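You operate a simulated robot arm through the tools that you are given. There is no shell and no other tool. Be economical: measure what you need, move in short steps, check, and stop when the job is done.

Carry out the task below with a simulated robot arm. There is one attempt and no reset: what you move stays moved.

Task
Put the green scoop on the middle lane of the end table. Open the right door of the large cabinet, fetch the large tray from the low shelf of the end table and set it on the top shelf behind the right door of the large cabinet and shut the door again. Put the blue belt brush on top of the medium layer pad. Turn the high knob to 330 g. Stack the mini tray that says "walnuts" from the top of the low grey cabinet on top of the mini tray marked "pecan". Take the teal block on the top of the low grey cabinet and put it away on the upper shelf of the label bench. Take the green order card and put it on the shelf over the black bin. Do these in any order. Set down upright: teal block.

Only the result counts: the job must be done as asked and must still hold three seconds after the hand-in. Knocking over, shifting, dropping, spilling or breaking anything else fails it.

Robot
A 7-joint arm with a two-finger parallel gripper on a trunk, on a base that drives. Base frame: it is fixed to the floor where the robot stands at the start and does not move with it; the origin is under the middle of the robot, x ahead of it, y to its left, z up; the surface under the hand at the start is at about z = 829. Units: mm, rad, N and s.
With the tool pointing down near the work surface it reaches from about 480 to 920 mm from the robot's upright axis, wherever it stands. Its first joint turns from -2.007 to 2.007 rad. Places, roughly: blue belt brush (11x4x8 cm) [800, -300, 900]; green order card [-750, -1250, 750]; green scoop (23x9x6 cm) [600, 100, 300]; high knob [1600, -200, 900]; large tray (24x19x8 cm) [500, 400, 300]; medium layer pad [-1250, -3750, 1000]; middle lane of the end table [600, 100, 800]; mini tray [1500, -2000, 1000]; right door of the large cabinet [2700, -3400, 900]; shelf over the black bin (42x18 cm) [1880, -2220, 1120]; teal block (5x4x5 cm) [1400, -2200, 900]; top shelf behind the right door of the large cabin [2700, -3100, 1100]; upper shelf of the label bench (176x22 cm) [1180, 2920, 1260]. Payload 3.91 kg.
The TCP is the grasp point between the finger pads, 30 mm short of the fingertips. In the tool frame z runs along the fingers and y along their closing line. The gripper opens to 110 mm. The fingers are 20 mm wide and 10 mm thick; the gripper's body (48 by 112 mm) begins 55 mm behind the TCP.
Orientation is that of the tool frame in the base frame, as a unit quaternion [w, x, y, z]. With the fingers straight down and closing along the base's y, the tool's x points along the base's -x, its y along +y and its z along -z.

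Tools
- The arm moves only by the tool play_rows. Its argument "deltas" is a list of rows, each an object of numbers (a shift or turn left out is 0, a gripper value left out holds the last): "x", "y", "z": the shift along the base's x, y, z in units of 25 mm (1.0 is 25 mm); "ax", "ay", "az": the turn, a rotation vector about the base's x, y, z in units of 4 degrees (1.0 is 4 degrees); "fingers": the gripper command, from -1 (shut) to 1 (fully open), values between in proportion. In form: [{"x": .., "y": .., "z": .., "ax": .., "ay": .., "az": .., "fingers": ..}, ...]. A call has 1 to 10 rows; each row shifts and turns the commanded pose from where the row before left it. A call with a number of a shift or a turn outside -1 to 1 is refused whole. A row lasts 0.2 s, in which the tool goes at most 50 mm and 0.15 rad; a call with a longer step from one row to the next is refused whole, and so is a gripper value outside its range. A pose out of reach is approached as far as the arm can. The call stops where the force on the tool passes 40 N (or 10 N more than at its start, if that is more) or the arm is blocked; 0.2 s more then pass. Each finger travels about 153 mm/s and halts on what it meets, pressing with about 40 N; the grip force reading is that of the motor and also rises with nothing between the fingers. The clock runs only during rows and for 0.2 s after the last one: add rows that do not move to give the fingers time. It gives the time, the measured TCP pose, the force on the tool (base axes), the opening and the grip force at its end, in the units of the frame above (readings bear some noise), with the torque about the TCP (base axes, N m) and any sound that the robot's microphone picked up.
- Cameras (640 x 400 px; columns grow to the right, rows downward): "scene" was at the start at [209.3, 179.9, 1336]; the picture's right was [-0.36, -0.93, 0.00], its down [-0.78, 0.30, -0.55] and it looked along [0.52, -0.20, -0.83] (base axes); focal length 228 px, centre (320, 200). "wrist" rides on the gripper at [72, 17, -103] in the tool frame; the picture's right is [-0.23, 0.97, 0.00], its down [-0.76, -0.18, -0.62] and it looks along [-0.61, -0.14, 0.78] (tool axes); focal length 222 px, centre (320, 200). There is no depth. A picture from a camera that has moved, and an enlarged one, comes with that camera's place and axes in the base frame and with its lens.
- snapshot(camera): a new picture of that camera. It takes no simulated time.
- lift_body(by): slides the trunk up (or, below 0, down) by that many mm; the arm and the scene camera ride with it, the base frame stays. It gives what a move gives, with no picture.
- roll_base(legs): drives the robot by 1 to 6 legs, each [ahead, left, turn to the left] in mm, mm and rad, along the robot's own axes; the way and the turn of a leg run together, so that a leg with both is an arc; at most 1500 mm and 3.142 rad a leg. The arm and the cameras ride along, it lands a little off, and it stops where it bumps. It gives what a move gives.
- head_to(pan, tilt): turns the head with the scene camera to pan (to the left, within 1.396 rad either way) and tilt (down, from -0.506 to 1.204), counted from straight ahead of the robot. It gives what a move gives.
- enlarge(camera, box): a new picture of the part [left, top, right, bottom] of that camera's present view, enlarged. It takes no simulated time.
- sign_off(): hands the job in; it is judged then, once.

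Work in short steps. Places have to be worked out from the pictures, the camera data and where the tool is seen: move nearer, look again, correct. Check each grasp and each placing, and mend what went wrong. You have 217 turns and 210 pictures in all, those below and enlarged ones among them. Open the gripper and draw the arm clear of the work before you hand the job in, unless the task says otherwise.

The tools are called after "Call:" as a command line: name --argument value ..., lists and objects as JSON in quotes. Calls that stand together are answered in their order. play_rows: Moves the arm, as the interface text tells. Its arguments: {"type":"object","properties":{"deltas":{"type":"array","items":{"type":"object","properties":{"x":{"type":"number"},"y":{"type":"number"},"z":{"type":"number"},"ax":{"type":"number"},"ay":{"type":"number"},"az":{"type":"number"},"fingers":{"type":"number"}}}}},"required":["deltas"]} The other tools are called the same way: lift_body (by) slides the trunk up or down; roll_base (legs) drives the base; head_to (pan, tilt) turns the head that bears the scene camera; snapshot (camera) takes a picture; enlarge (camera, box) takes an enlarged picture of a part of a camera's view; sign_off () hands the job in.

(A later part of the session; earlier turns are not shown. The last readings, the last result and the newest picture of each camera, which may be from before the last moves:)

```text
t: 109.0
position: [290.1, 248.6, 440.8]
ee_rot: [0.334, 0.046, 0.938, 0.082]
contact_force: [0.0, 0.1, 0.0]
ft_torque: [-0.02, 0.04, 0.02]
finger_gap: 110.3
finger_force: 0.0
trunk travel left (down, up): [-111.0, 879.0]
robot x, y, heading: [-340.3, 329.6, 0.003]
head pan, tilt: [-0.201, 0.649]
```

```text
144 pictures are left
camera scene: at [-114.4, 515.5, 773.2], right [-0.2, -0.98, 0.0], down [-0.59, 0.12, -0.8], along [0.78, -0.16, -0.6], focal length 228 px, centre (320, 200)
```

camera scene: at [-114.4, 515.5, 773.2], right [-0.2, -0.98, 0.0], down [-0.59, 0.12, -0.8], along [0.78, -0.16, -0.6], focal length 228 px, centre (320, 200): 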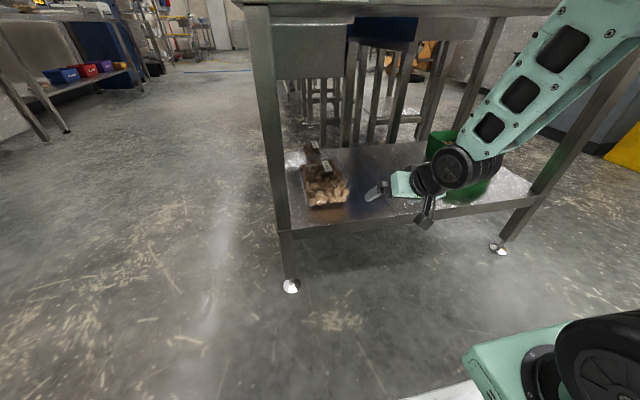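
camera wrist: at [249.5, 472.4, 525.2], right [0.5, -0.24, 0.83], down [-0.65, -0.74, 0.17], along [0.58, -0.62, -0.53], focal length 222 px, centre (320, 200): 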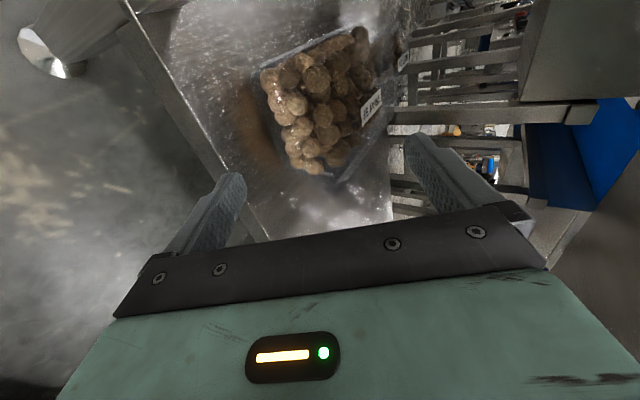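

Call:
play_rows --deltas '[{"z": 1}, {"z": 1}, {"z": 1}, {"z": 1}]'

Call:
lift_body --by -105

Call:
play_rows --deltas '[{"x": 1, "y": 0.4}, {"x": 1, "y": 0.4}, {"x": 1, "y": 0.4}, {"x": 1, "y": 0.4}]'

Call:
head_to --pan -0.4 --tilt 0.35

Call:
snapshot --camera "scene"

```text
t: 110.0
position: [291.6, 249.2, 528.4]
ee_rot: [0.337, 0.045, 0.937, 0.086]
contact_force: [-0.1, 0.3, -0.1]
ft_torque: [0.0, -0.01, -0.01]
finger_gap: 110.0
finger_force: 0.0
out of reach, approached as far as the arm can: row 4
trunk travel left (down, up): [-111.0, 879.0]
robot x, y, heading: [-344.3, 326.3, 0.007]
head pan, tilt: [-0.201, 0.649]
```

```text
t: 111.4
position: [291.2, 249.7, 423.9]
ee_rot: [0.337, 0.044, 0.937, 0.086]
contact_force: [-0.3, 0.0, 0.5]
ft_torque: [-0.02, -0.03, 0.01]
finger_gap: 109.7
finger_force: 0.1
trunk travel left (down, up): [-6.0, 984.0]
robot x, y, heading: [-347.2, 324.8, 0.001]
head pan, tilt: [-0.201, 0.649]
```

```text
t: 112.4
position: [391.7, 287.6, 424.2]
ee_rot: [0.338, 0.044, 0.936, 0.086]
contact_force: [0.1, 0.3, -0.5]
ft_torque: [-0.02, 0.0, 0.01]
finger_gap: 110.0
finger_force: 0.0
trunk travel left (down, up): [-6.0, 984.0]
robot x, y, heading: [-347.6, 325.6, -0.003]
head pan, tilt: [-0.201, 0.649]
```

```text
t: 113.2
position: [391.6, 288.5, 423.5]
ee_rot: [0.337, 0.043, 0.937, 0.088]
contact_force: [-0.7, 0.5, 0.3]
ft_torque: [0.02, 0.02, 0.0]
finger_gap: 110.1
finger_force: 0.0
trunk travel left (down, up): [-6.0, 984.0]
robot x, y, heading: [-342.7, 323.9, 0.006]
head pan, tilt: [-0.4, 0.351]
```

```text
143 pictures are left
camera scene: at [-113.6, 496.6, 695.2], right [-0.39, -0.92, 0.0], down [-0.32, 0.13, -0.94], along [0.87, -0.36, -0.34], focal length 228 px, centre (320, 200)
```

scene: 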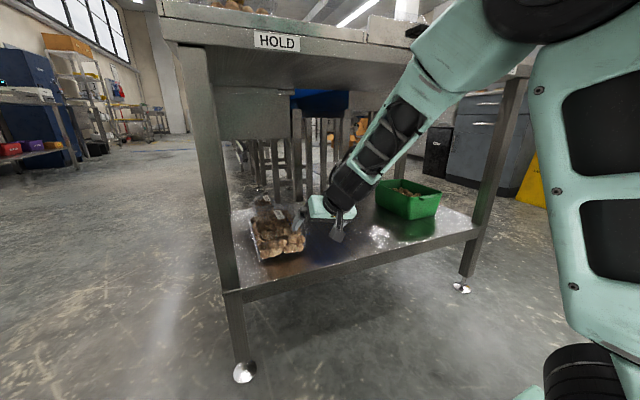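

Geometry says the forearm will pass well below the table top. I extend toward the tray, watching.

Call:
play_rows --deltas '[{"x": 1, "z": 0.4}, {"x": 1, "z": 0.3}, {"x": 1}, {"x": 1}]'

Call:
snapshot --camera "scene"

Call:
snapshot --camera "wrist"

```text
t: 114.2
position: [491.2, 287.5, 441.3]
ee_rot: [0.336, 0.044, 0.937, 0.086]
contact_force: [0.3, -0.3, 0.6]
ft_torque: [-0.03, 0.02, 0.0]
finger_gap: 110.0
finger_force: 0.0
trunk travel left (down, up): [-6.0, 984.0]
robot x, y, heading: [-341.7, 327.8, 0.004]
head pan, tilt: [-0.4, 0.351]
```

```text
142 pictures are left
camera scene: at [-113.6, 496.5, 695.3], right [-0.39, -0.92, 0.0], down [-0.32, 0.13, -0.94], along [0.87, -0.36, -0.34], focal length 228 px, centre (320, 200)
```

scene: 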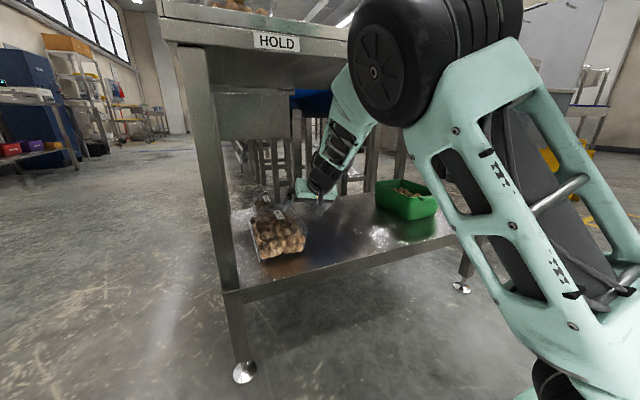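

```text
141 pictures are left
camera wrist: at [371.1, 303.9, 475.5], right [0.2, 0.92, 0.33], down [0.18, -0.36, 0.91], along [0.96, -0.12, -0.24], focal length 222 px, centre (320, 200)
```

wrist: 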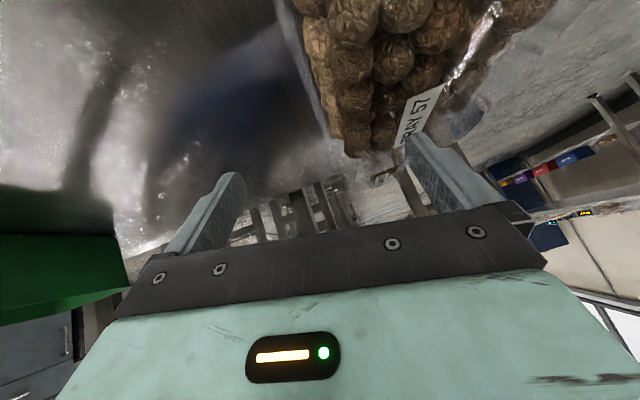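

Call:
enlarge --camera "wrist" --box '[200, 0, 460, 210]'

```text
1.90 times, centred on (330, 105) of wrist
camera zoom: at [371.1, 303.9, 475.5], right [0.2, 0.92, 0.33], down [0.18, -0.36, 0.91], along [0.96, -0.12, -0.24], focal length 423 px, centre (301, 381)
```

zoom: 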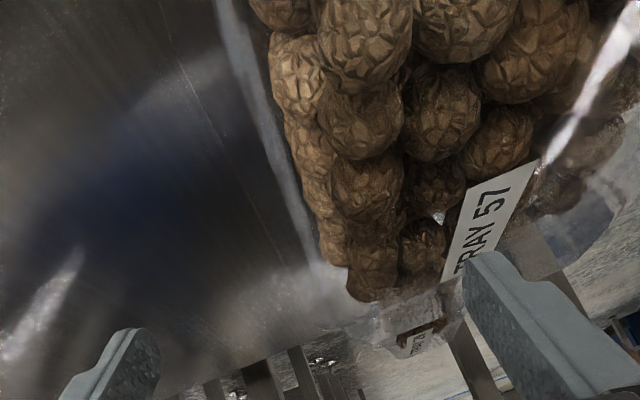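

I narrow the gripper to 30 mm and move to mid-length of the wall, staying above the rim, then check alignment.

Call:
play_rows --deltas '[{"x": 1, "fingers": -0.45, "y": 0.1}, {"x": 0.6}, {}]'

Call:
enlarge --camera "wrist" --box '[200, 60, 440, 220]'

Call:
snapshot --camera "scene"

```text
t: 115.0
position: [531.9, 291.2, 440.9]
ee_rot: [0.336, 0.044, 0.937, 0.086]
contact_force: [-0.4, 0.2, -0.2]
ft_torque: [-0.01, -0.02, 0.01]
finger_gap: 30.2
finger_force: 0.1
trunk travel left (down, up): [-6.0, 984.0]
robot x, y, heading: [-344.3, 324.9, 0.001]
head pan, tilt: [-0.4, 0.351]
```

```text
2.50 times, centred on (320, 140) of wrist
camera zoom: at [411.4, 306.4, 476.0], right [0.2, 0.92, 0.33], down [0.18, -0.36, 0.91], along [0.96, -0.12, -0.24], focal length 555 px, centre (320, 350)
```

zoom: 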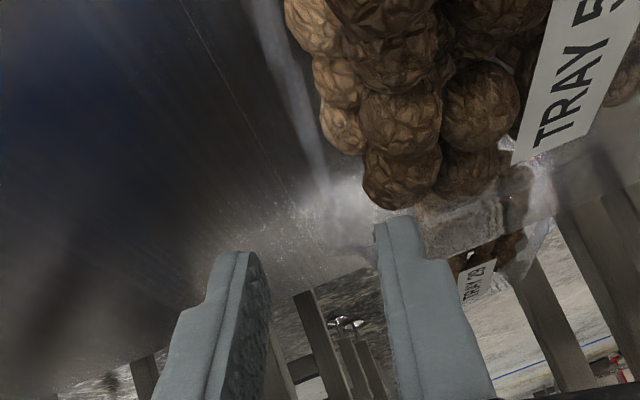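

```text
138 pictures are left
camera scene: at [-113.6, 496.6, 695.2], right [-0.39, -0.92, 0.0], down [-0.32, 0.13, -0.94], along [0.87, -0.36, -0.34], focal length 228 px, centre (320, 200)
```

scene: 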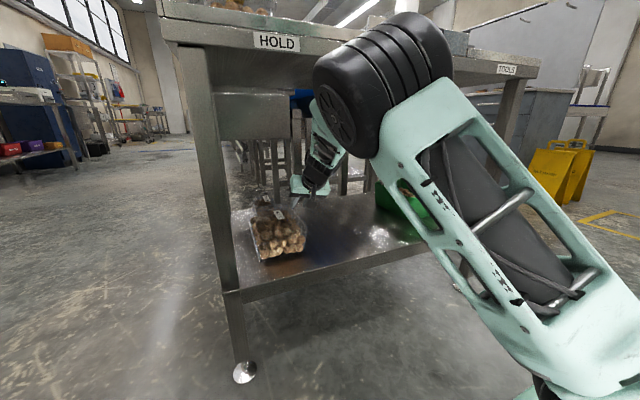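

Rim found at y≈295 (z 388). I narrow to 20 mm, and descend with the inner finger just inside the wall.

Call:
play_rows --deltas '[{"fingers": -0.62, "y": 0.05}, {"z": -0.5, "y": 0.03}, {"z": -0.5, "y": 0.03}, {"z": -0.3, "y": 0.02}]'

Call:
enlarge --camera "wrist" --box '[200, 60, 440, 220]'

```text
t: 115.8
position: [534.6, 289.7, 430.7]
ee_rot: [0.347, 0.048, 0.933, 0.086]
contact_force: [-1.0, -1.7, 14.6]
ft_torque: [0.3, -0.15, -0.01]
finger_gap: 21.3
finger_force: 0.2
trunk travel left (down, up): [-6.0, 984.0]
robot x, y, heading: [-343.4, 327.4, 0.004]
head pan, tilt: [-0.4, 0.351]
stopped in row 3: the force on the tool passed its limit at 47 N (the readings are from after the stop); the commanded pose is now the measured one
```

```text
2.50 times, centred on (320, 140) of wrist
camera zoom: at [413.8, 306.0, 463.1], right [0.2, 0.92, 0.33], down [0.16, -0.37, 0.92], along [0.97, -0.13, -0.22], focal length 555 px, centre (320, 350)
```

zoom: 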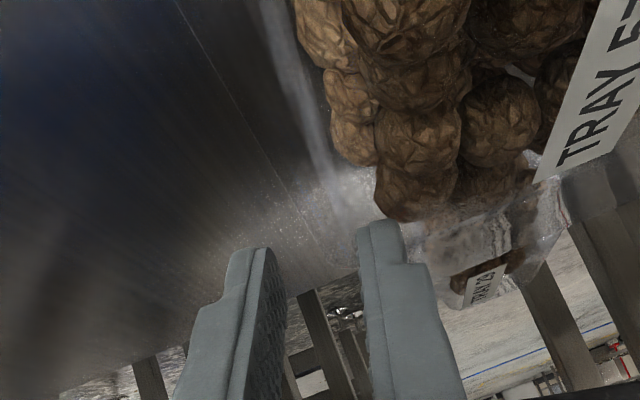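

The inner finger landed on something (a nut or the rim) at tip z≈402. I lift, shift 4 mm outward, narrow to 16 mm and probe again.

Call:
play_rows --deltas '[{"z": 0.6, "fingers": -0.7}, {"y": -0.14}, {"z": -0.3}, {"z": -0.3}, {"z": -0.2}, {"z": -0.2}, {"z": -0.2}, {"z": -0.2}]'

Call:
enlarge --camera "wrist" --box '[200, 60, 440, 220]'

```text
t: 117.6
position: [535.7, 284.1, 415.6]
ee_rot: [0.351, 0.05, 0.931, 0.085]
contact_force: [-1.6, -5.7, 12.4]
ft_torque: [0.1, -0.15, -0.07]
finger_gap: 14.8
finger_force: 0.1
trunk travel left (down, up): [-6.0, 984.0]
robot x, y, heading: [-343.2, 329.7, 0.007]
head pan, tilt: [-0.4, 0.351]
stopped in row 8: the force on the tool passed its limit at 44 N (the readings are from after the stop); the commanded pose is now the measured one
```

```text
2.50 times, centred on (320, 140) of wrist
camera zoom: at [415.1, 299.6, 446.4], right [0.2, 0.92, 0.34], down [0.15, -0.37, 0.92], along [0.97, -0.13, -0.21], focal length 555 px, centre (320, 350)
```

zoom: 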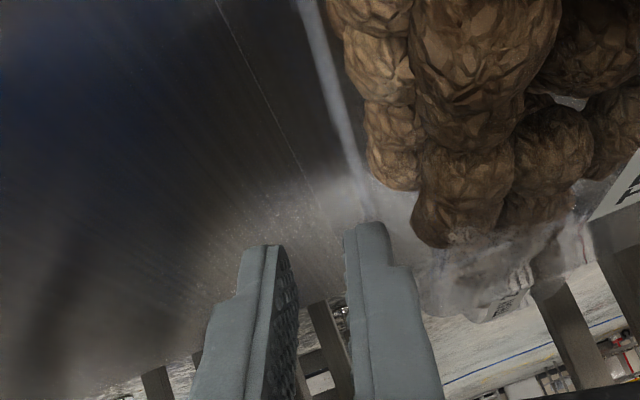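

Tip now rests on the rim itself (z≈388). The slot is between; I try 3.5 mm further in.

Call:
play_rows --deltas '[{"z": 0.7, "fingers": -0.68}, {"y": 0.16}, {"z": -0.3}, {"z": -0.3}, {"z": -0.2}, {"z": -0.2}, {"z": -0.2}, {"z": -0.2}, {"z": -0.2}]'

Call:
enlarge --camera "wrist" --box '[200, 60, 440, 220]'

```text
t: 119.0
position: [537.0, 285.6, 415.1]
ee_rot: [0.354, 0.05, 0.93, 0.086]
contact_force: [-2.8, -3.2, 13.5]
ft_torque: [0.12, -0.06, 0.04]
finger_gap: 17.1
finger_force: 0.1
trunk travel left (down, up): [-6.0, 984.0]
robot x, y, heading: [-343.9, 328.4, 0.004]
head pan, tilt: [-0.4, 0.351]
stopped in row 6: the force on the tool passed its limit at 44 N (the readings are from after the stop); the commanded pose is now the measured one
```

```text
2.50 times, centred on (320, 140) of wrist
camera zoom: at [416.3, 302.1, 444.9], right [0.2, 0.92, 0.34], down [0.14, -0.37, 0.92], along [0.97, -0.14, -0.21], focal length 555 px, centre (320, 350)
```

zoom: 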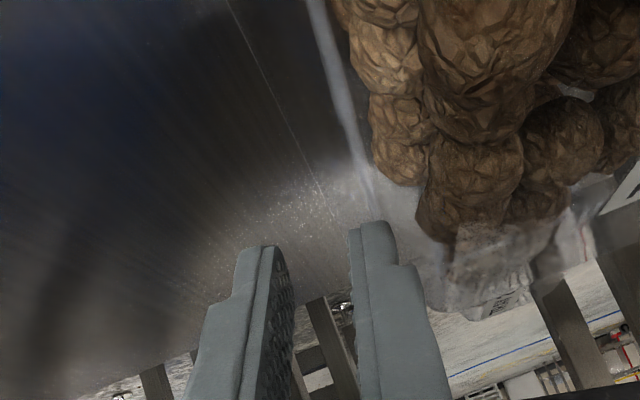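

Analysis: the flange is only ~11 mm wide and nuts fill the inside, so no wall pinch. Better: drag the tray by its front flange until its front overhangs the shelf edge, then take it like a fork (one finger under, one on top; height <110). First retreat, and rotate the hand horizontal with closing vertical.

Call:
play_rows --deltas '[{"z": 1}, {"z": 1}, {"x": -1, "fingers": -0.4}, {"x": -1}, {"x": -1}, {"x": -1}, {"x": -1}, {"x": -1}]'

Call:
play_rows --deltas '[{"ax": 0.96, "ay": -0.453, "az": -0.511, "x": -0.3}, {"ax": 0.96, "ay": -0.453, "az": -0.511, "x": -0.3}, {"ax": 0.96, "ay": -0.453, "az": -0.511, "x": -0.3}, {"ax": 0.96, "ay": -0.453, "az": -0.511}, {"ax": 0.96, "ay": -0.453, "az": -0.511}, {"ax": 0.96, "ay": -0.453, "az": -0.511}, {"ax": 0.96, "ay": -0.453, "az": -0.511}, {"ax": 0.96, "ay": -0.453, "az": -0.511}, {"ax": 0.96, "ay": -0.453, "az": -0.511}, {"ax": 0.96, "ay": -0.453, "az": -0.511}]'

Call:
play_rows --deltas '[{"ax": 0.96, "ay": -0.453, "az": -0.511}, {"ax": 0.96, "ay": -0.453, "az": -0.511}, {"ax": 0.96, "ay": -0.453, "az": -0.511}, {"ax": 0.96, "ay": -0.453, "az": -0.511}, {"ax": 0.96, "ay": -0.453, "az": -0.511}, {"ax": 0.96, "ay": -0.453, "az": -0.511}, {"ax": 0.96, "ay": -0.453, "az": -0.511}, {"ax": 0.96, "ay": -0.453, "az": -0.511}, {"ax": 0.96, "ay": -0.453, "az": -0.511}]'

Call:
snapshot --camera "scene"

Call:
snapshot --camera "wrist"

```text
t: 120.8
position: [386.5, 287.6, 460.8]
ee_rot: [0.352, 0.049, 0.931, 0.086]
contact_force: [0.7, 0.6, -0.1]
ft_torque: [0.0, 0.02, -0.01]
finger_gap: 33.0
finger_force: 0.0
trunk travel left (down, up): [-6.0, 984.0]
robot x, y, heading: [-343.9, 329.1, 0.005]
head pan, tilt: [-0.4, 0.351]
```

```text
t: 123.0
position: [364.7, 286.1, 461.9]
ee_rot: [0.465, 0.308, 0.762, 0.329]
contact_force: [-0.2, -1.3, 0.1]
ft_torque: [0.0, 0.01, 0.0]
finger_gap: 32.8
finger_force: 0.2
trunk travel left (down, up): [-6.0, 984.0]
robot x, y, heading: [-342.4, 327.1, 0.007]
head pan, tilt: [-0.4, 0.351]
```

```text
t: 125.0
position: [364.0, 287.7, 462.9]
ee_rot: [0.5, 0.498, 0.501, 0.501]
contact_force: [-0.2, 0.0, -0.5]
ft_torque: [0.01, 0.01, -0.01]
finger_gap: 32.8
finger_force: 0.0
trunk travel left (down, up): [-6.0, 984.0]
robot x, y, heading: [-341.7, 323.1, 0.0]
head pan, tilt: [-0.4, 0.351]
```

```text
134 pictures are left
camera scene: at [-113.7, 496.2, 695.3], right [-0.39, -0.92, 0.0], down [-0.32, 0.13, -0.94], along [0.87, -0.36, -0.34], focal length 228 px, centre (320, 200)
```

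scene: 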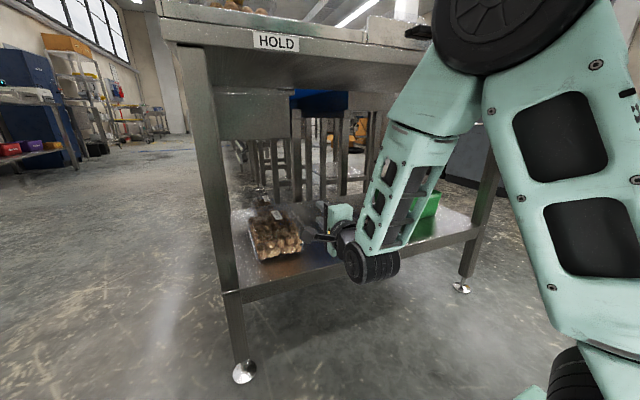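

```text
133 pictures are left
camera wrist: at [262.0, 360.6, 477.0], right [0.0, -0.23, 0.97], down [-0.62, -0.76, -0.18], along [0.78, -0.6, -0.14], focal length 222 px, centre (320, 200)
```

wrist: 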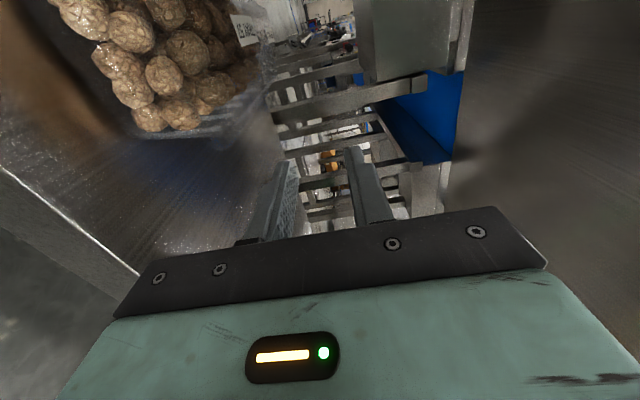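

Hand is exactly horizontal. I align with the tray's front flange: y≈368, z≈388, still short of it.

Call:
play_rows --deltas '[{"x": -0.5, "y": 1}, {"x": -0.5, "y": 1}, {"y": 1, "z": -1}, {"y": 0.25, "z": -1}, {"z": -1}]'

Call:
snapshot --camera "wrist"

Call:
enlarge --camera "scene" --box '[210, 170, 370, 290]'

```text
t: 126.2
position: [339.0, 367.4, 387.7]
ee_rot: [0.5, 0.498, 0.5, 0.501]
contact_force: [0.2, -0.1, 0.5]
ft_torque: [-0.01, 0.01, -0.01]
finger_gap: 33.0
finger_force: 0.0
trunk travel left (down, up): [-6.0, 984.0]
robot x, y, heading: [-342.8, 328.6, -0.002]
head pan, tilt: [-0.4, 0.351]
```

```text
132 pictures are left
camera wrist: at [236.7, 442.5, 402.0], right [0.0, -0.23, 0.97], down [-0.62, -0.76, -0.18], along [0.78, -0.6, -0.14], focal length 222 px, centre (320, 200)
```

wrist: 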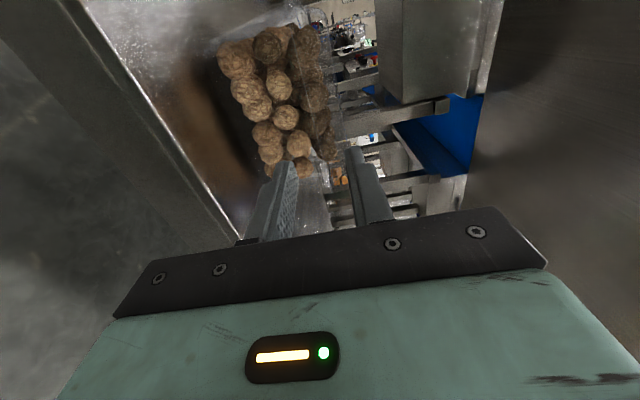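

```text
3.33 times, centred on (290, 230) of scene
camera zoom: at [-113.8, 496.2, 695.3], right [-0.39, -0.92, 0.0], down [-0.32, 0.13, -0.94], along [0.87, -0.36, -0.34], focal length 762 px, centre (420, 100)
```

zoom: 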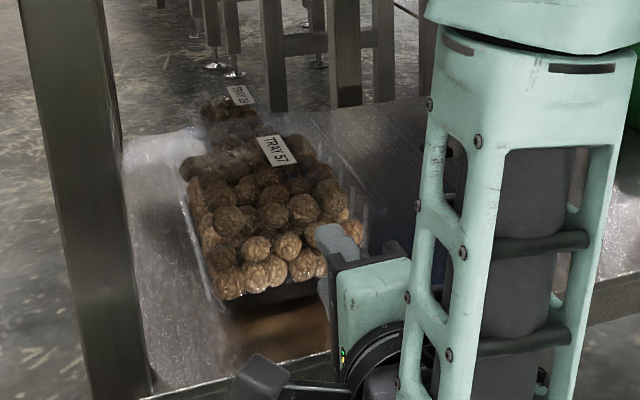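

Flange height lies between the fingers. I advance so the fingertips take the flange, then close.

Call:
play_rows --deltas '[{"x": 0.8}, {"x": 0.8}, {"x": 0.4}, {"x": 0.3}, {"x": 0.2}]'

Call:
enlarge --camera "wrist" --box '[180, 60, 440, 240]'

```text
t: 127.4
position: [402.1, 368.3, 386.8]
ee_rot: [0.5, 0.498, 0.502, 0.501]
contact_force: [-2.9, 0.3, 0.0]
ft_torque: [-0.08, 0.08, 0.01]
finger_gap: 33.1
finger_force: 0.1
trunk travel left (down, up): [-6.0, 984.0]
robot x, y, heading: [-342.3, 327.2, 0.002]
head pan, tilt: [-0.4, 0.351]
```

```text
2.22 times, centred on (310, 150) of wrist
camera zoom: at [299.4, 442.2, 401.9], right [0.0, -0.22, 0.97], down [-0.62, -0.77, -0.18], along [0.79, -0.6, -0.14], focal length 494 px, centre (342, 311)
```

zoom: 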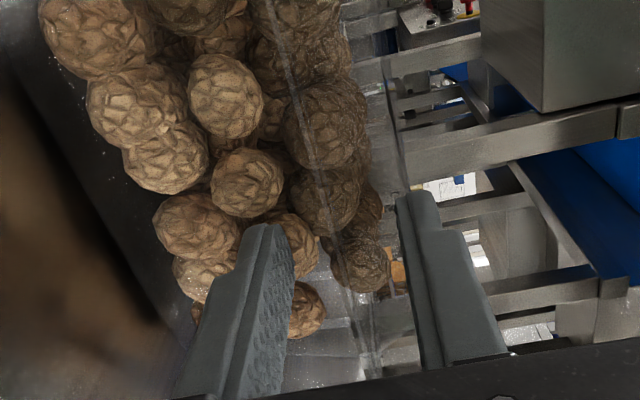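

Call:
play_rows --deltas '[{"fingers": -1}, {"fingers": -1}, {}]'

Call:
enlarge --camera "wrist" --box '[180, 60, 440, 240]'

```text
t: 128.2
position: [401.1, 368.6, 385.7]
ee_rot: [0.499, 0.498, 0.501, 0.501]
contact_force: [3.5, -0.9, -0.7]
ft_torque: [-0.33, 0.66, 0.0]
finger_gap: 4.3
finger_force: 39.7
trunk travel left (down, up): [-6.0, 984.0]
robot x, y, heading: [-343.5, 327.2, 0.0]
head pan, tilt: [-0.4, 0.351]
```

```text
2.22 times, centred on (310, 150) of wrist
camera zoom: at [299.5, 442.1, 401.8], right [0.0, -0.23, 0.97], down [-0.62, -0.76, -0.18], along [0.78, -0.6, -0.14], focal length 494 px, centre (342, 311)
```

zoom: 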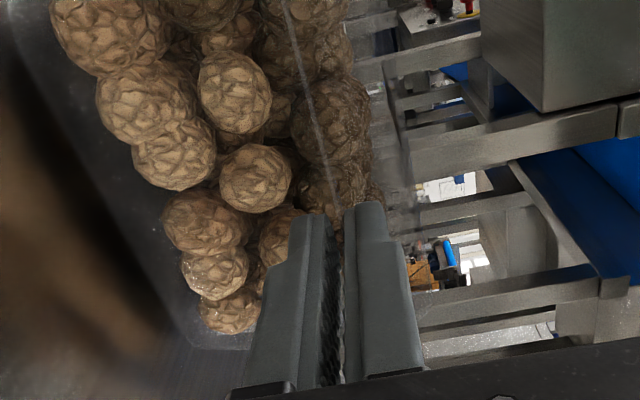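

Flange is pinched (gap 4.3 mm). I drag the tray 140 mm toward me.

Call:
play_rows --deltas '[{"x": -0.5}, {"x": -0.8}, {"x": -0.8}, {"x": -0.8}, {"x": -0.8}, {"x": -0.8}, {"x": -0.7}]'

Call:
snapshot --camera "wrist"

Call:
snapshot --camera "scene"

```text
t: 129.8
position: [296.2, 387.1, 384.3]
ee_rot: [0.502, 0.497, 0.499, 0.502]
contact_force: [-4.2, -4.6, 13.4]
ft_torque: [0.31, -0.77, 0.05]
finger_gap: 3.6
finger_force: 39.6
out of reach, approached as far as the arm can: row 6, 7
trunk travel left (down, up): [-6.0, 984.0]
robot x, y, heading: [-339.6, 327.8, 0.007]
head pan, tilt: [-0.4, 0.351]
```

```text
128 pictures are left
camera wrist: at [193.3, 460.8, 398.2], right [-0.01, -0.23, 0.97], down [-0.62, -0.76, -0.18], along [0.78, -0.61, -0.14], focal length 222 px, centre (320, 200)
```

wrist: 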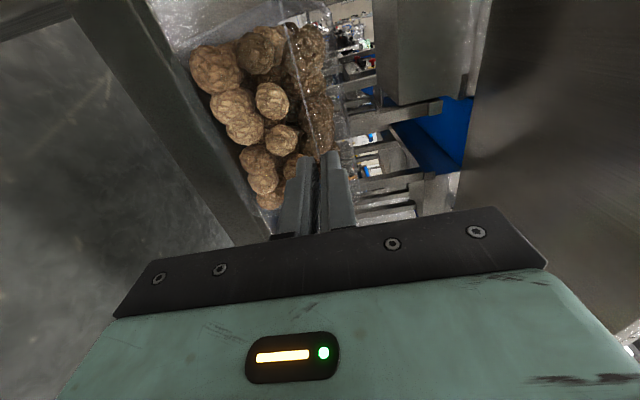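

```text
127 pictures are left
camera scene: at [-113.9, 496.1, 695.6], right [-0.39, -0.92, 0.0], down [-0.32, 0.13, -0.94], along [0.87, -0.36, -0.34], focal length 228 px, centre (320, 200)
```

scene: 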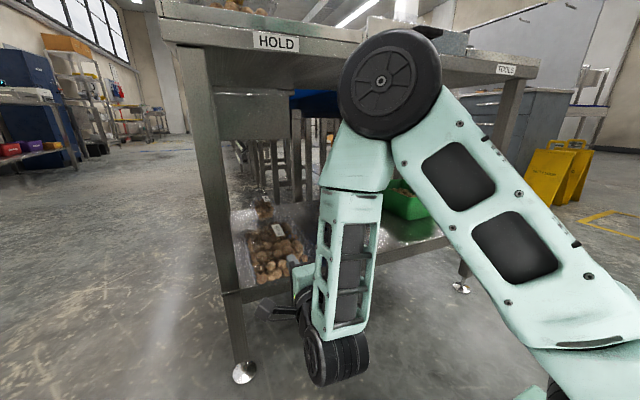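

I drag a further 24 mm by backing the base.

Call:
roll_base --legs '[[-24, 0, 0]]'

Call:
play_rows --deltas '[{"x": -0.4}, {"x": -0.4}]'

Call:
enlarge --camera "scene" --box '[200, 170, 360, 310]'

```text
t: 130.6
position: [271.0, 386.6, 383.5]
ee_rot: [0.5, 0.498, 0.5, 0.501]
contact_force: [-9.3, -0.4, 18.5]
ft_torque: [0.06, -0.59, 0.04]
finger_gap: 4.7
finger_force: 40.4
trunk travel left (down, up): [-6.0, 984.0]
robot x, y, heading: [-366.8, 331.8, 0.002]
head pan, tilt: [-0.4, 0.351]
```

```text
t: 131.2
position: [262.0, 395.8, 381.5]
ee_rot: [0.503, 0.498, 0.498, 0.501]
contact_force: [0.5, -18.0, 5.6]
ft_torque: [0.17, 0.06, -1.25]
finger_gap: 6.0
finger_force: 40.7
out of reach, approached as far as the arm can: row 1, 2
trunk travel left (down, up): [-6.0, 984.0]
robot x, y, heading: [-366.3, 325.9, 0.005]
head pan, tilt: [-0.4, 0.351]
```

```text
2.86 times, centred on (280, 240) of scene
camera zoom: at [-138.3, 495.6, 695.5], right [-0.39, -0.92, 0.0], down [-0.32, 0.13, -0.94], along [0.87, -0.36, -0.34], focal length 653 px, centre (434, 86)
```

zoom: 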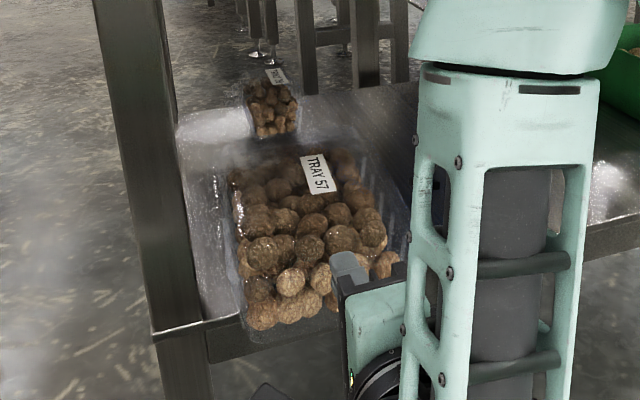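

The tray's front now overhangs ≈50 mm. I release, open fully, and lower so one finger can go under the tray.

Call:
play_rows --deltas '[{"fingers": 1}, {"fingers": 1}, {"fingers": 1}, {"z": -0.5}, {"z": -0.5}]'

Call:
snapshot --camera "wrist"

Call:
enlarge --camera "scene" --box '[200, 170, 360, 310]'

```text
t: 132.4
position: [262.1, 397.2, 355.1]
ee_rot: [0.501, 0.497, 0.5, 0.502]
contact_force: [0.6, -0.1, -0.1]
ft_torque: [-0.01, 0.04, 0.01]
finger_gap: 109.8
finger_force: 0.0
trunk travel left (down, up): [-6.0, 984.0]
robot x, y, heading: [-367.6, 326.8, 0.008]
head pan, tilt: [-0.4, 0.351]
```

```text
125 pictures are left
camera wrist: at [159.1, 470.4, 370.0], right [0.0, -0.23, 0.97], down [-0.62, -0.76, -0.18], along [0.79, -0.6, -0.14], focal length 222 px, centre (320, 200)
```

wrist: 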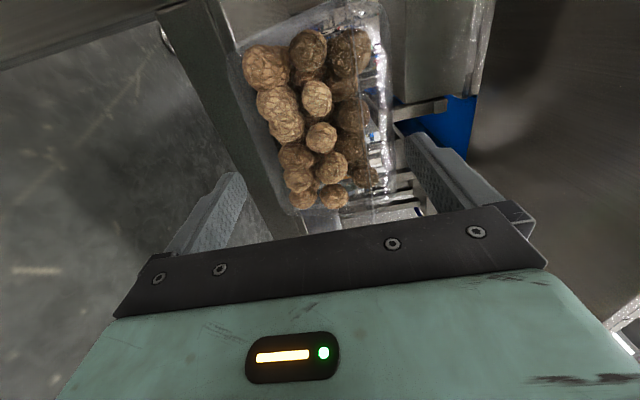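

```text
2.86 times, centred on (280, 240) of scene
camera zoom: at [-138.1, 496.1, 695.3], right [-0.39, -0.92, 0.0], down [-0.32, 0.13, -0.94], along [0.87, -0.36, -0.34], focal length 653 px, centre (434, 86)
```

zoom: 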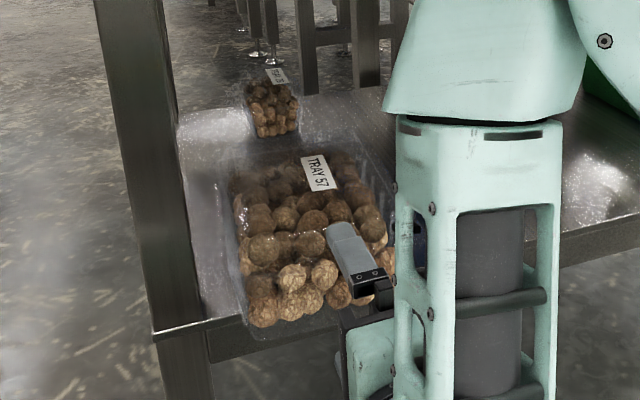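

Now I advance the fork: lower finger under the tray's overhang, upper above the nuts.

Call:
play_rows --deltas '[{"x": 0.6, "z": -0.04}, {"x": 0.6}, {"x": 0.6}, {"x": 0.5}, {"x": 0.2}]'

Call:
snapshot --camera "wrist"

Call:
enlarge --camera "scene" --box '[200, 170, 360, 310]'

```text
t: 133.6
position: [324.2, 397.2, 354.3]
ee_rot: [0.501, 0.498, 0.5, 0.501]
contact_force: [-0.4, -0.6, 1.8]
ft_torque: [0.02, -0.04, 0.0]
finger_gap: 109.8
finger_force: 0.0
trunk travel left (down, up): [-6.0, 984.0]
robot x, y, heading: [-367.0, 323.8, 0.005]
head pan, tilt: [-0.4, 0.351]
```

```text
123 pictures are left
camera wrist: at [222.0, 470.8, 368.9], right [0.0, -0.23, 0.97], down [-0.62, -0.76, -0.18], along [0.79, -0.6, -0.14], focal length 222 px, centre (320, 200)
```

wrist: 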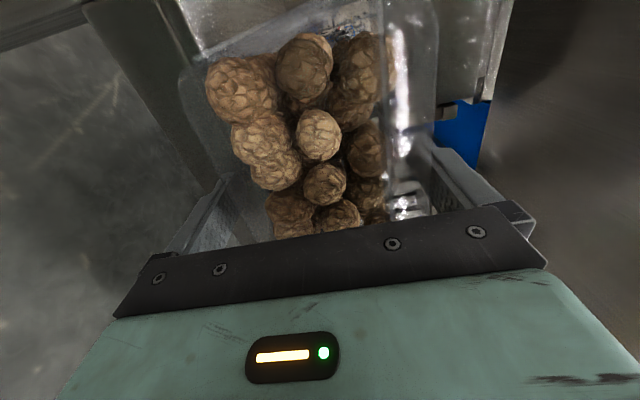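

```text
2.86 times, centred on (280, 240) of scene
camera zoom: at [-138.2, 496.1, 695.3], right [-0.39, -0.92, 0.0], down [-0.32, 0.13, -0.94], along [0.87, -0.36, -0.34], focal length 653 px, centre (434, 86)
```

zoom: 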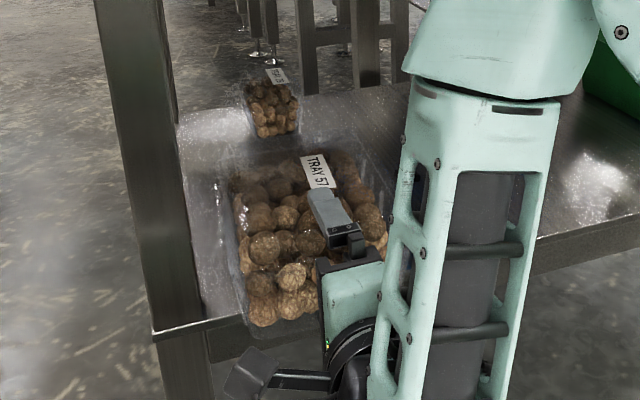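

Fork is in place without contact. I close.

Call:
play_rows --deltas '[{"fingers": -1}, {"fingers": -1}, {"fingers": -1}]'

Call:
lift_body --by 20

Call:
snapshot --camera "wrist"

Call:
enlarge --camera "scene" --box '[200, 170, 360, 310]'

```text
t: 134.5
position: [324.5, 398.4, 358.4]
ee_rot: [0.505, 0.494, 0.496, 0.506]
contact_force: [2.2, -0.6, 5.5]
ft_torque: [-1.04, 0.53, 0.25]
finger_gap: 97.3
finger_force: 39.5
trunk travel left (down, up): [-6.0, 984.0]
robot x, y, heading: [-364.4, 328.7, 0.007]
head pan, tilt: [-0.4, 0.351]
stopped in row 3: the force on the tool passed its limit at 43 N (the readings are from after the stop); the commanded pose is now the measured one
```

```text
t: 135.1
position: [324.6, 397.3, 375.9]
ee_rot: [0.502, 0.496, 0.496, 0.505]
contact_force: [-0.2, 0.6, -6.7]
ft_torque: [0.0, 0.5, -0.03]
finger_gap: 98.2
finger_force: 40.3
trunk travel left (down, up): [-26.0, 964.0]
robot x, y, heading: [-364.5, 326.0, 0.005]
head pan, tilt: [-0.4, 0.351]
```

```text
121 pictures are left
camera wrist: at [221.9, 471.1, 390.2], right [-0.01, -0.23, 0.97], down [-0.62, -0.76, -0.19], along [0.79, -0.6, -0.13], focal length 222 px, centre (320, 200)
```

wrist: 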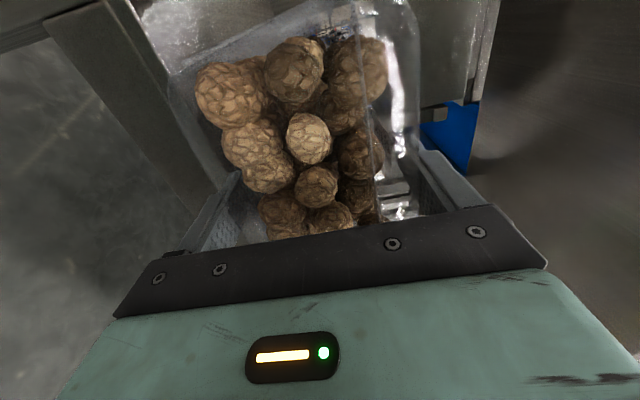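

```text
2.86 times, centred on (280, 240) of scene
camera zoom: at [-138.1, 496.1, 715.1], right [-0.39, -0.92, 0.0], down [-0.32, 0.13, -0.94], along [0.87, -0.36, -0.34], focal length 653 px, centre (434, 86)
```

zoom: 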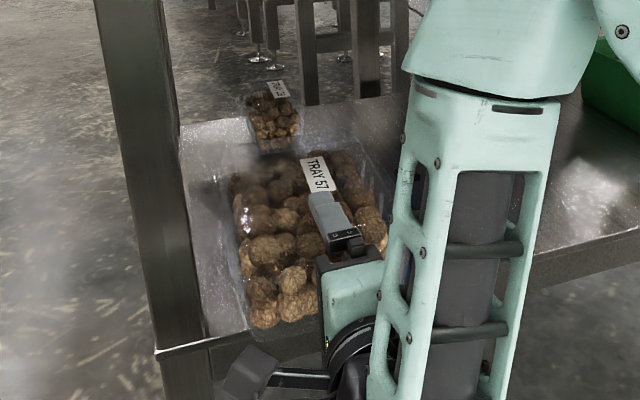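

The tray is lifted level (≈0.7 kg). I raise it between shelf and tabletop, then retract as far as the arm allows.

Call:
lift_body --by 130

Call:
play_rows --deltas '[{"x": -0.6}, {"x": -0.8}, {"x": -0.8}, {"x": -0.8, "z": -0.4}, {"x": -0.8, "z": -0.4}, {"x": -0.8, "z": -0.4}]'

Call:
snapshot --camera "scene"

```text
t: 136.7
position: [324.9, 397.1, 506.7]
ee_rot: [0.503, 0.496, 0.496, 0.505]
contact_force: [-0.4, -0.7, -7.4]
ft_torque: [0.0, 0.47, -0.04]
finger_gap: 98.4
finger_force: 40.2
trunk travel left (down, up): [-156.0, 834.0]
robot x, y, heading: [-365.6, 325.7, 0.005]
head pan, tilt: [-0.4, 0.351]
```

```text
t: 138.1
position: [219.7, 409.3, 469.6]
ee_rot: [0.503, 0.495, 0.497, 0.505]
contact_force: [-1.0, -4.1, -5.0]
ft_torque: [0.14, -0.03, -0.23]
finger_gap: 98.2
finger_force: 38.9
out of reach, approached as far as the arm can: row 5, 6
trunk travel left (down, up): [-156.0, 834.0]
robot x, y, heading: [-367.6, 329.4, 0.001]
head pan, tilt: [-0.4, 0.351]
```

```text
119 pictures are left
camera scene: at [-138.0, 495.8, 845.2], right [-0.39, -0.92, 0.0], down [-0.32, 0.13, -0.94], along [0.87, -0.36, -0.34], focal length 228 px, centre (320, 200)
```

scene: 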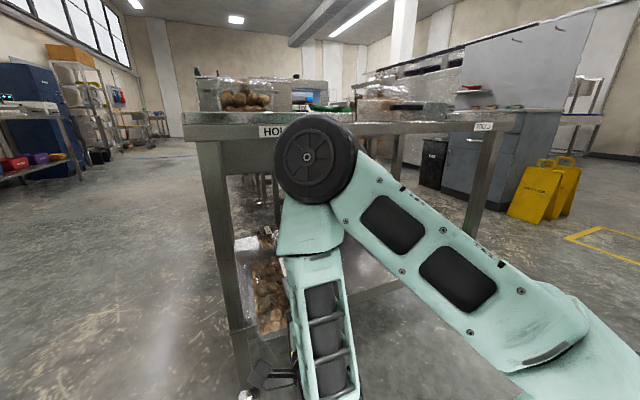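

I now swing the tray to the right around the robot's axis (turning the hand along) to bring it out from under the table.

Call:
play_rows --deltas '[{"y": -1}, {"y": -1, "az": -0.6}, {"y": -1, "az": -0.6}, {"y": -1, "az": -0.6}, {"y": -1, "az": -0.6}, {"y": -1, "az": -0.6, "x": -0.1}, {"y": -1, "az": -0.6, "x": -0.1}, {"y": -1, "az": -0.6, "x": -0.2}, {"y": -1, "az": -0.6, "x": -0.2}]'

Call:
snapshot --camera "scene"

```text
t: 140.1
position: [265.2, 230.6, 428.0]
ee_rot: [0.58, 0.571, 0.407, 0.415]
contact_force: [-1.3, -0.9, -5.9]
ft_torque: [0.18, -0.08, -0.16]
finger_gap: 98.6
finger_force: 39.4
out of reach, approached as far as the arm can: row 1, 2, 3, 4, 5, 6, 7, 8, 9
trunk travel left (down, up): [-156.0, 834.0]
robot x, y, heading: [-367.9, 326.4, 0.005]
head pan, tilt: [-0.4, 0.351]
```

```text
118 pictures are left
camera scene: at [-138.1, 496.1, 845.2], right [-0.39, -0.92, 0.0], down [-0.32, 0.13, -0.94], along [0.87, -0.36, -0.34], focal length 228 px, centre (320, 200)
```

scene: 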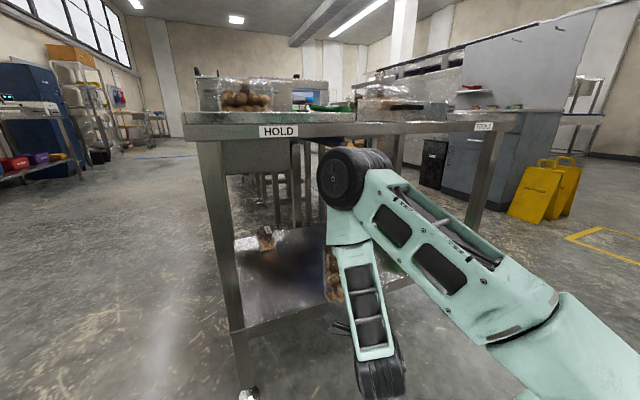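

I raise a bit and use a base turn to the right (with some forward) for the rest.

Call:
lift_body --by 60

Call:
roll_base --legs '[[90, 0, -0.75]]'

Call:
head_to --pan 0.2 --tilt 0.5

Call:
snapshot --camera "scene"

```text
t: 141.1
position: [265.4, 231.6, 487.9]
ee_rot: [0.58, 0.572, 0.407, 0.414]
contact_force: [1.4, 1.0, -10.5]
ft_torque: [0.25, 1.3, 0.16]
finger_gap: 97.9
finger_force: 39.7
trunk travel left (down, up): [-216.0, 774.0]
robot x, y, heading: [-365.6, 320.4, 0.002]
head pan, tilt: [-0.4, 0.351]
```

```text
t: 143.5
position: [113.3, -205.1, 488.1]
ee_rot: [0.691, 0.681, 0.171, 0.174]
contact_force: [2.1, -0.4, -12.3]
ft_torque: [1.21, 0.86, 0.17]
finger_gap: 98.8
finger_force: 40.1
trunk travel left (down, up): [-216.0, 774.0]
robot x, y, heading: [-286.5, 294.8, -0.743]
head pan, tilt: [-0.4, 0.351]
```

```text
t: 144.5
position: [114.3, -205.0, 487.0]
ee_rot: [0.691, 0.681, 0.17, 0.174]
contact_force: [2.0, -1.7, -11.0]
ft_torque: [1.14, 0.89, 0.15]
finger_gap: 98.3
finger_force: 40.1
trunk travel left (down, up): [-216.0, 774.0]
robot x, y, heading: [-283.2, 292.8, -0.743]
head pan, tilt: [0.201, 0.499]
```

```text
117 pictures are left
camera scene: at [38.0, 301.8, 891.5], right [-0.52, -0.86, 0.0], down [-0.41, 0.25, -0.88], along [0.75, -0.45, -0.48], focal length 228 px, centre (320, 200)
```

scene: 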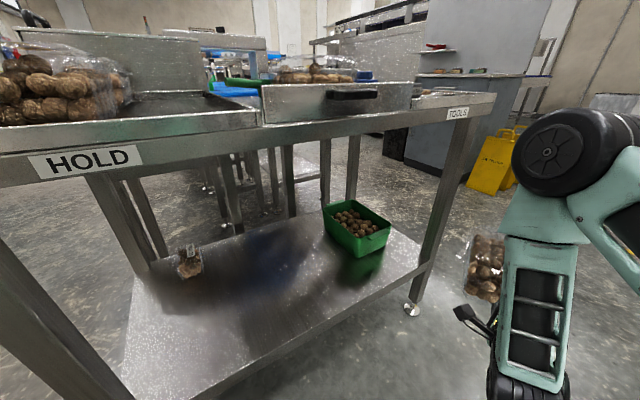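

The tray is out and held (≈1.2 kg). I raise the trunk and look toward the cabinet to plan the drive.

Call:
lift_body --by 400

Call:
lift_body --by 150

Call:
head_to --pan -0.1 --tilt 0.3

Call:
snapshot --camera "scene"

Call:
head_to --pan -1.2 --tilt 0.3

Call:
snapshot --camera "scene"

```text
t: 148.3
position: [114.2, -206.4, 888.4]
ee_rot: [0.691, 0.681, 0.171, 0.174]
contact_force: [-2.1, 0.6, -5.5]
ft_torque: [0.05, -0.21, -0.2]
finger_gap: 98.8
finger_force: 38.7
trunk travel left (down, up): [-616.0, 374.0]
robot x, y, heading: [-283.8, 294.8, -0.743]
head pan, tilt: [0.201, 0.499]
```

```text
t: 150.1
position: [114.3, -205.6, 1038.0]
ee_rot: [0.691, 0.68, 0.17, 0.174]
contact_force: [0.4, 0.2, -8.0]
ft_torque: [0.62, 0.33, -0.01]
finger_gap: 99.0
finger_force: 40.6
trunk travel left (down, up): [-766.0, 224.0]
robot x, y, heading: [-280.9, 295.0, -0.743]
head pan, tilt: [0.201, 0.499]
```

```text
t: 150.9
position: [113.8, -205.4, 1037.6]
ee_rot: [0.69, 0.681, 0.171, 0.174]
contact_force: [2.5, -0.9, -11.9]
ft_torque: [1.07, 0.79, 0.15]
finger_gap: 98.1
finger_force: 40.1
trunk travel left (down, up): [-766.0, 224.0]
robot x, y, heading: [-285.1, 296.4, -0.749]
head pan, tilt: [-0.099, 0.3]
```

```text
116 pictures are left
camera scene: at [22.3, 279.1, 1459.8], right [-0.75, -0.66, 0.0], down [-0.2, 0.22, -0.95], along [0.64, -0.71, -0.3], focal length 228 px, centre (320, 200)
```

scene: 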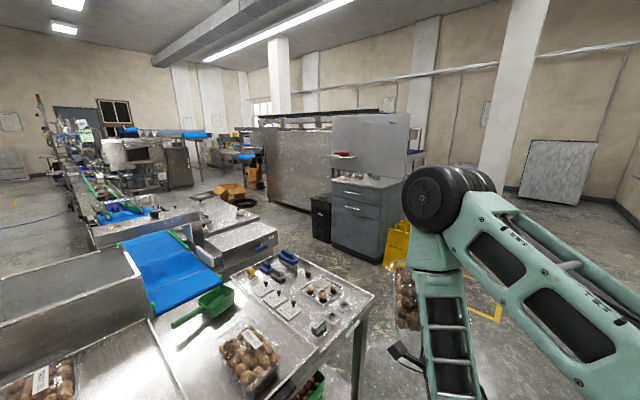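

```text
t: 152.2
position: [114.3, -205.2, 1037.9]
ee_rot: [0.691, 0.681, 0.17, 0.174]
contact_force: [-0.1, 0.3, -7.8]
ft_torque: [0.62, 0.32, -0.01]
finger_gap: 98.9
finger_force: 40.7
trunk travel left (down, up): [-766.0, 224.0]
robot x, y, heading: [-283.2, 294.2, -0.744]
head pan, tilt: [-1.201, 0.3]
```

```text
115 pictures are left
camera scene: at [-73.9, 261.9, 1459.9], right [-0.93, 0.37, 0.0], down [0.11, 0.28, -0.96], along [-0.35, -0.89, -0.3], focal length 228 px, centre (320, 200)
```

scene: 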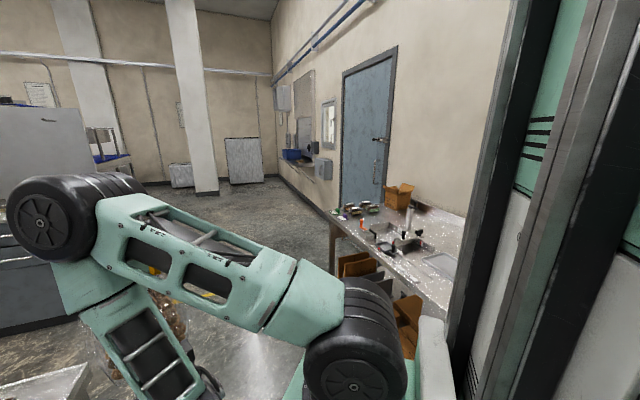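

The large cabinet faces −y (its doors are on the far side), so I must go round by the right side. First leg to about (-100, -900), then look.

Call:
roll_base --legs '[[943, -755, 0]]'

Call:
head_to --pan 0.1 --tilt 0.25

Call:
snapshot --camera "scene"

Call:
head_to --pan -1.2 --tilt 0.3

Call:
snapshot --camera "scene"

```text
t: 158.3
position: [309.3, -1393.3, 1038.6]
ee_rot: [0.689, 0.68, 0.174, 0.178]
contact_force: [1.6, -0.4, -11.5]
ft_torque: [1.02, 0.8, 0.17]
finger_gap: 98.1
finger_force: 40.1
trunk travel left (down, up): [-766.0, 224.0]
robot x, y, heading: [-99.6, -896.0, -0.733]
head pan, tilt: [-1.201, 0.3]
```

```text
t: 159.8
position: [310.8, -1392.8, 1039.2]
ee_rot: [0.689, 0.68, 0.176, 0.178]
contact_force: [-0.2, 0.2, -7.9]
ft_torque: [0.57, 0.32, 0.0]
finger_gap: 98.5
finger_force: 41.1
trunk travel left (down, up): [-766.0, 224.0]
robot x, y, heading: [-95.7, -898.2, -0.734]
head pan, tilt: [0.099, 0.25]
```

```text
114 pictures are left
camera scene: at [224.3, -895.9, 1464.6], right [-0.59, -0.81, 0.0], down [-0.2, 0.15, -0.97], along [0.78, -0.57, -0.25], focal length 228 px, centre (320, 200)
```

scene: 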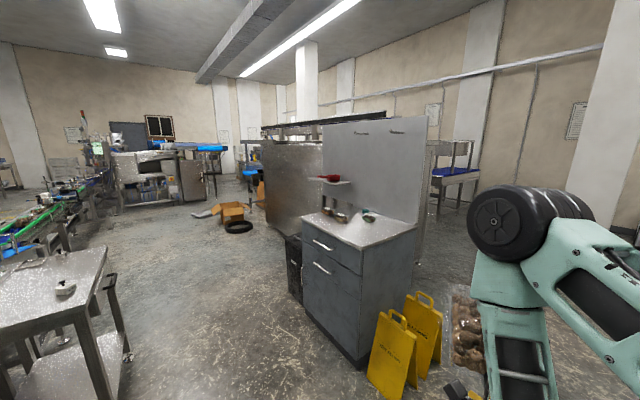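

```text
t: 161.3
position: [309.9, -1392.9, 1037.8]
ee_rot: [0.689, 0.681, 0.174, 0.178]
contact_force: [-1.4, 1.2, -5.0]
ft_torque: [0.11, -0.15, -0.15]
finger_gap: 98.3
finger_force: 39.8
trunk travel left (down, up): [-766.0, 224.0]
robot x, y, heading: [-95.7, -898.1, -0.73]
head pan, tilt: [-1.201, 0.3]
```

```text
113 pictures are left
camera scene: at [116.0, -928.0, 1459.9], right [-0.94, 0.35, 0.0], down [0.1, 0.28, -0.96], along [-0.34, -0.89, -0.3], focal length 228 px, centre (320, 200)
```

scene: 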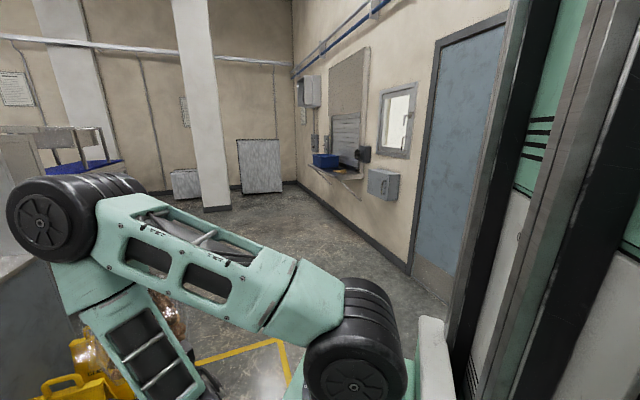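

I drive on to about (250, -2300), passing left of the wet-floor signs.

Call:
roll_base --legs '[[1193, -814, 0]]'

Call:
head_to --pan 0.2 --tilt 0.25

Call:
snapshot --camera "scene"

```text
t: 168.4
position: [657.9, -2787.5, 1037.7]
ee_rot: [0.689, 0.68, 0.175, 0.178]
contact_force: [-0.7, -0.1, -7.7]
ft_torque: [0.54, 0.29, 0.0]
finger_gap: 98.3
finger_force: 41.1
trunk travel left (down, up): [-766.0, 224.0]
robot x, y, heading: [253.8, -2296.1, -0.732]
head pan, tilt: [-1.201, 0.3]
```

```text
t: 169.9
position: [658.5, -2787.8, 1037.0]
ee_rot: [0.689, 0.68, 0.175, 0.178]
contact_force: [1.7, -0.5, -11.4]
ft_torque: [1.1, 0.87, 0.18]
finger_gap: 98.4
finger_force: 40.2
trunk travel left (down, up): [-766.0, 224.0]
robot x, y, heading: [255.1, -2290.0, -0.734]
head pan, tilt: [0.201, 0.25]
```

```text
112 pictures are left
camera scene: at [577.1, -2282.8, 1464.6], right [-0.51, -0.86, 0.0], down [-0.21, 0.13, -0.97], along [0.84, -0.49, -0.25], focal length 228 px, centre (320, 200)
```

scene: 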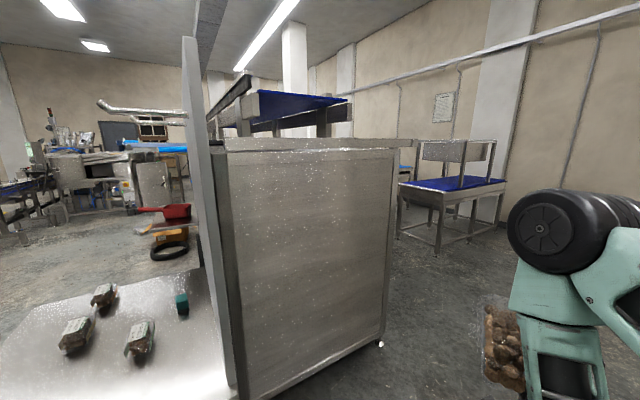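

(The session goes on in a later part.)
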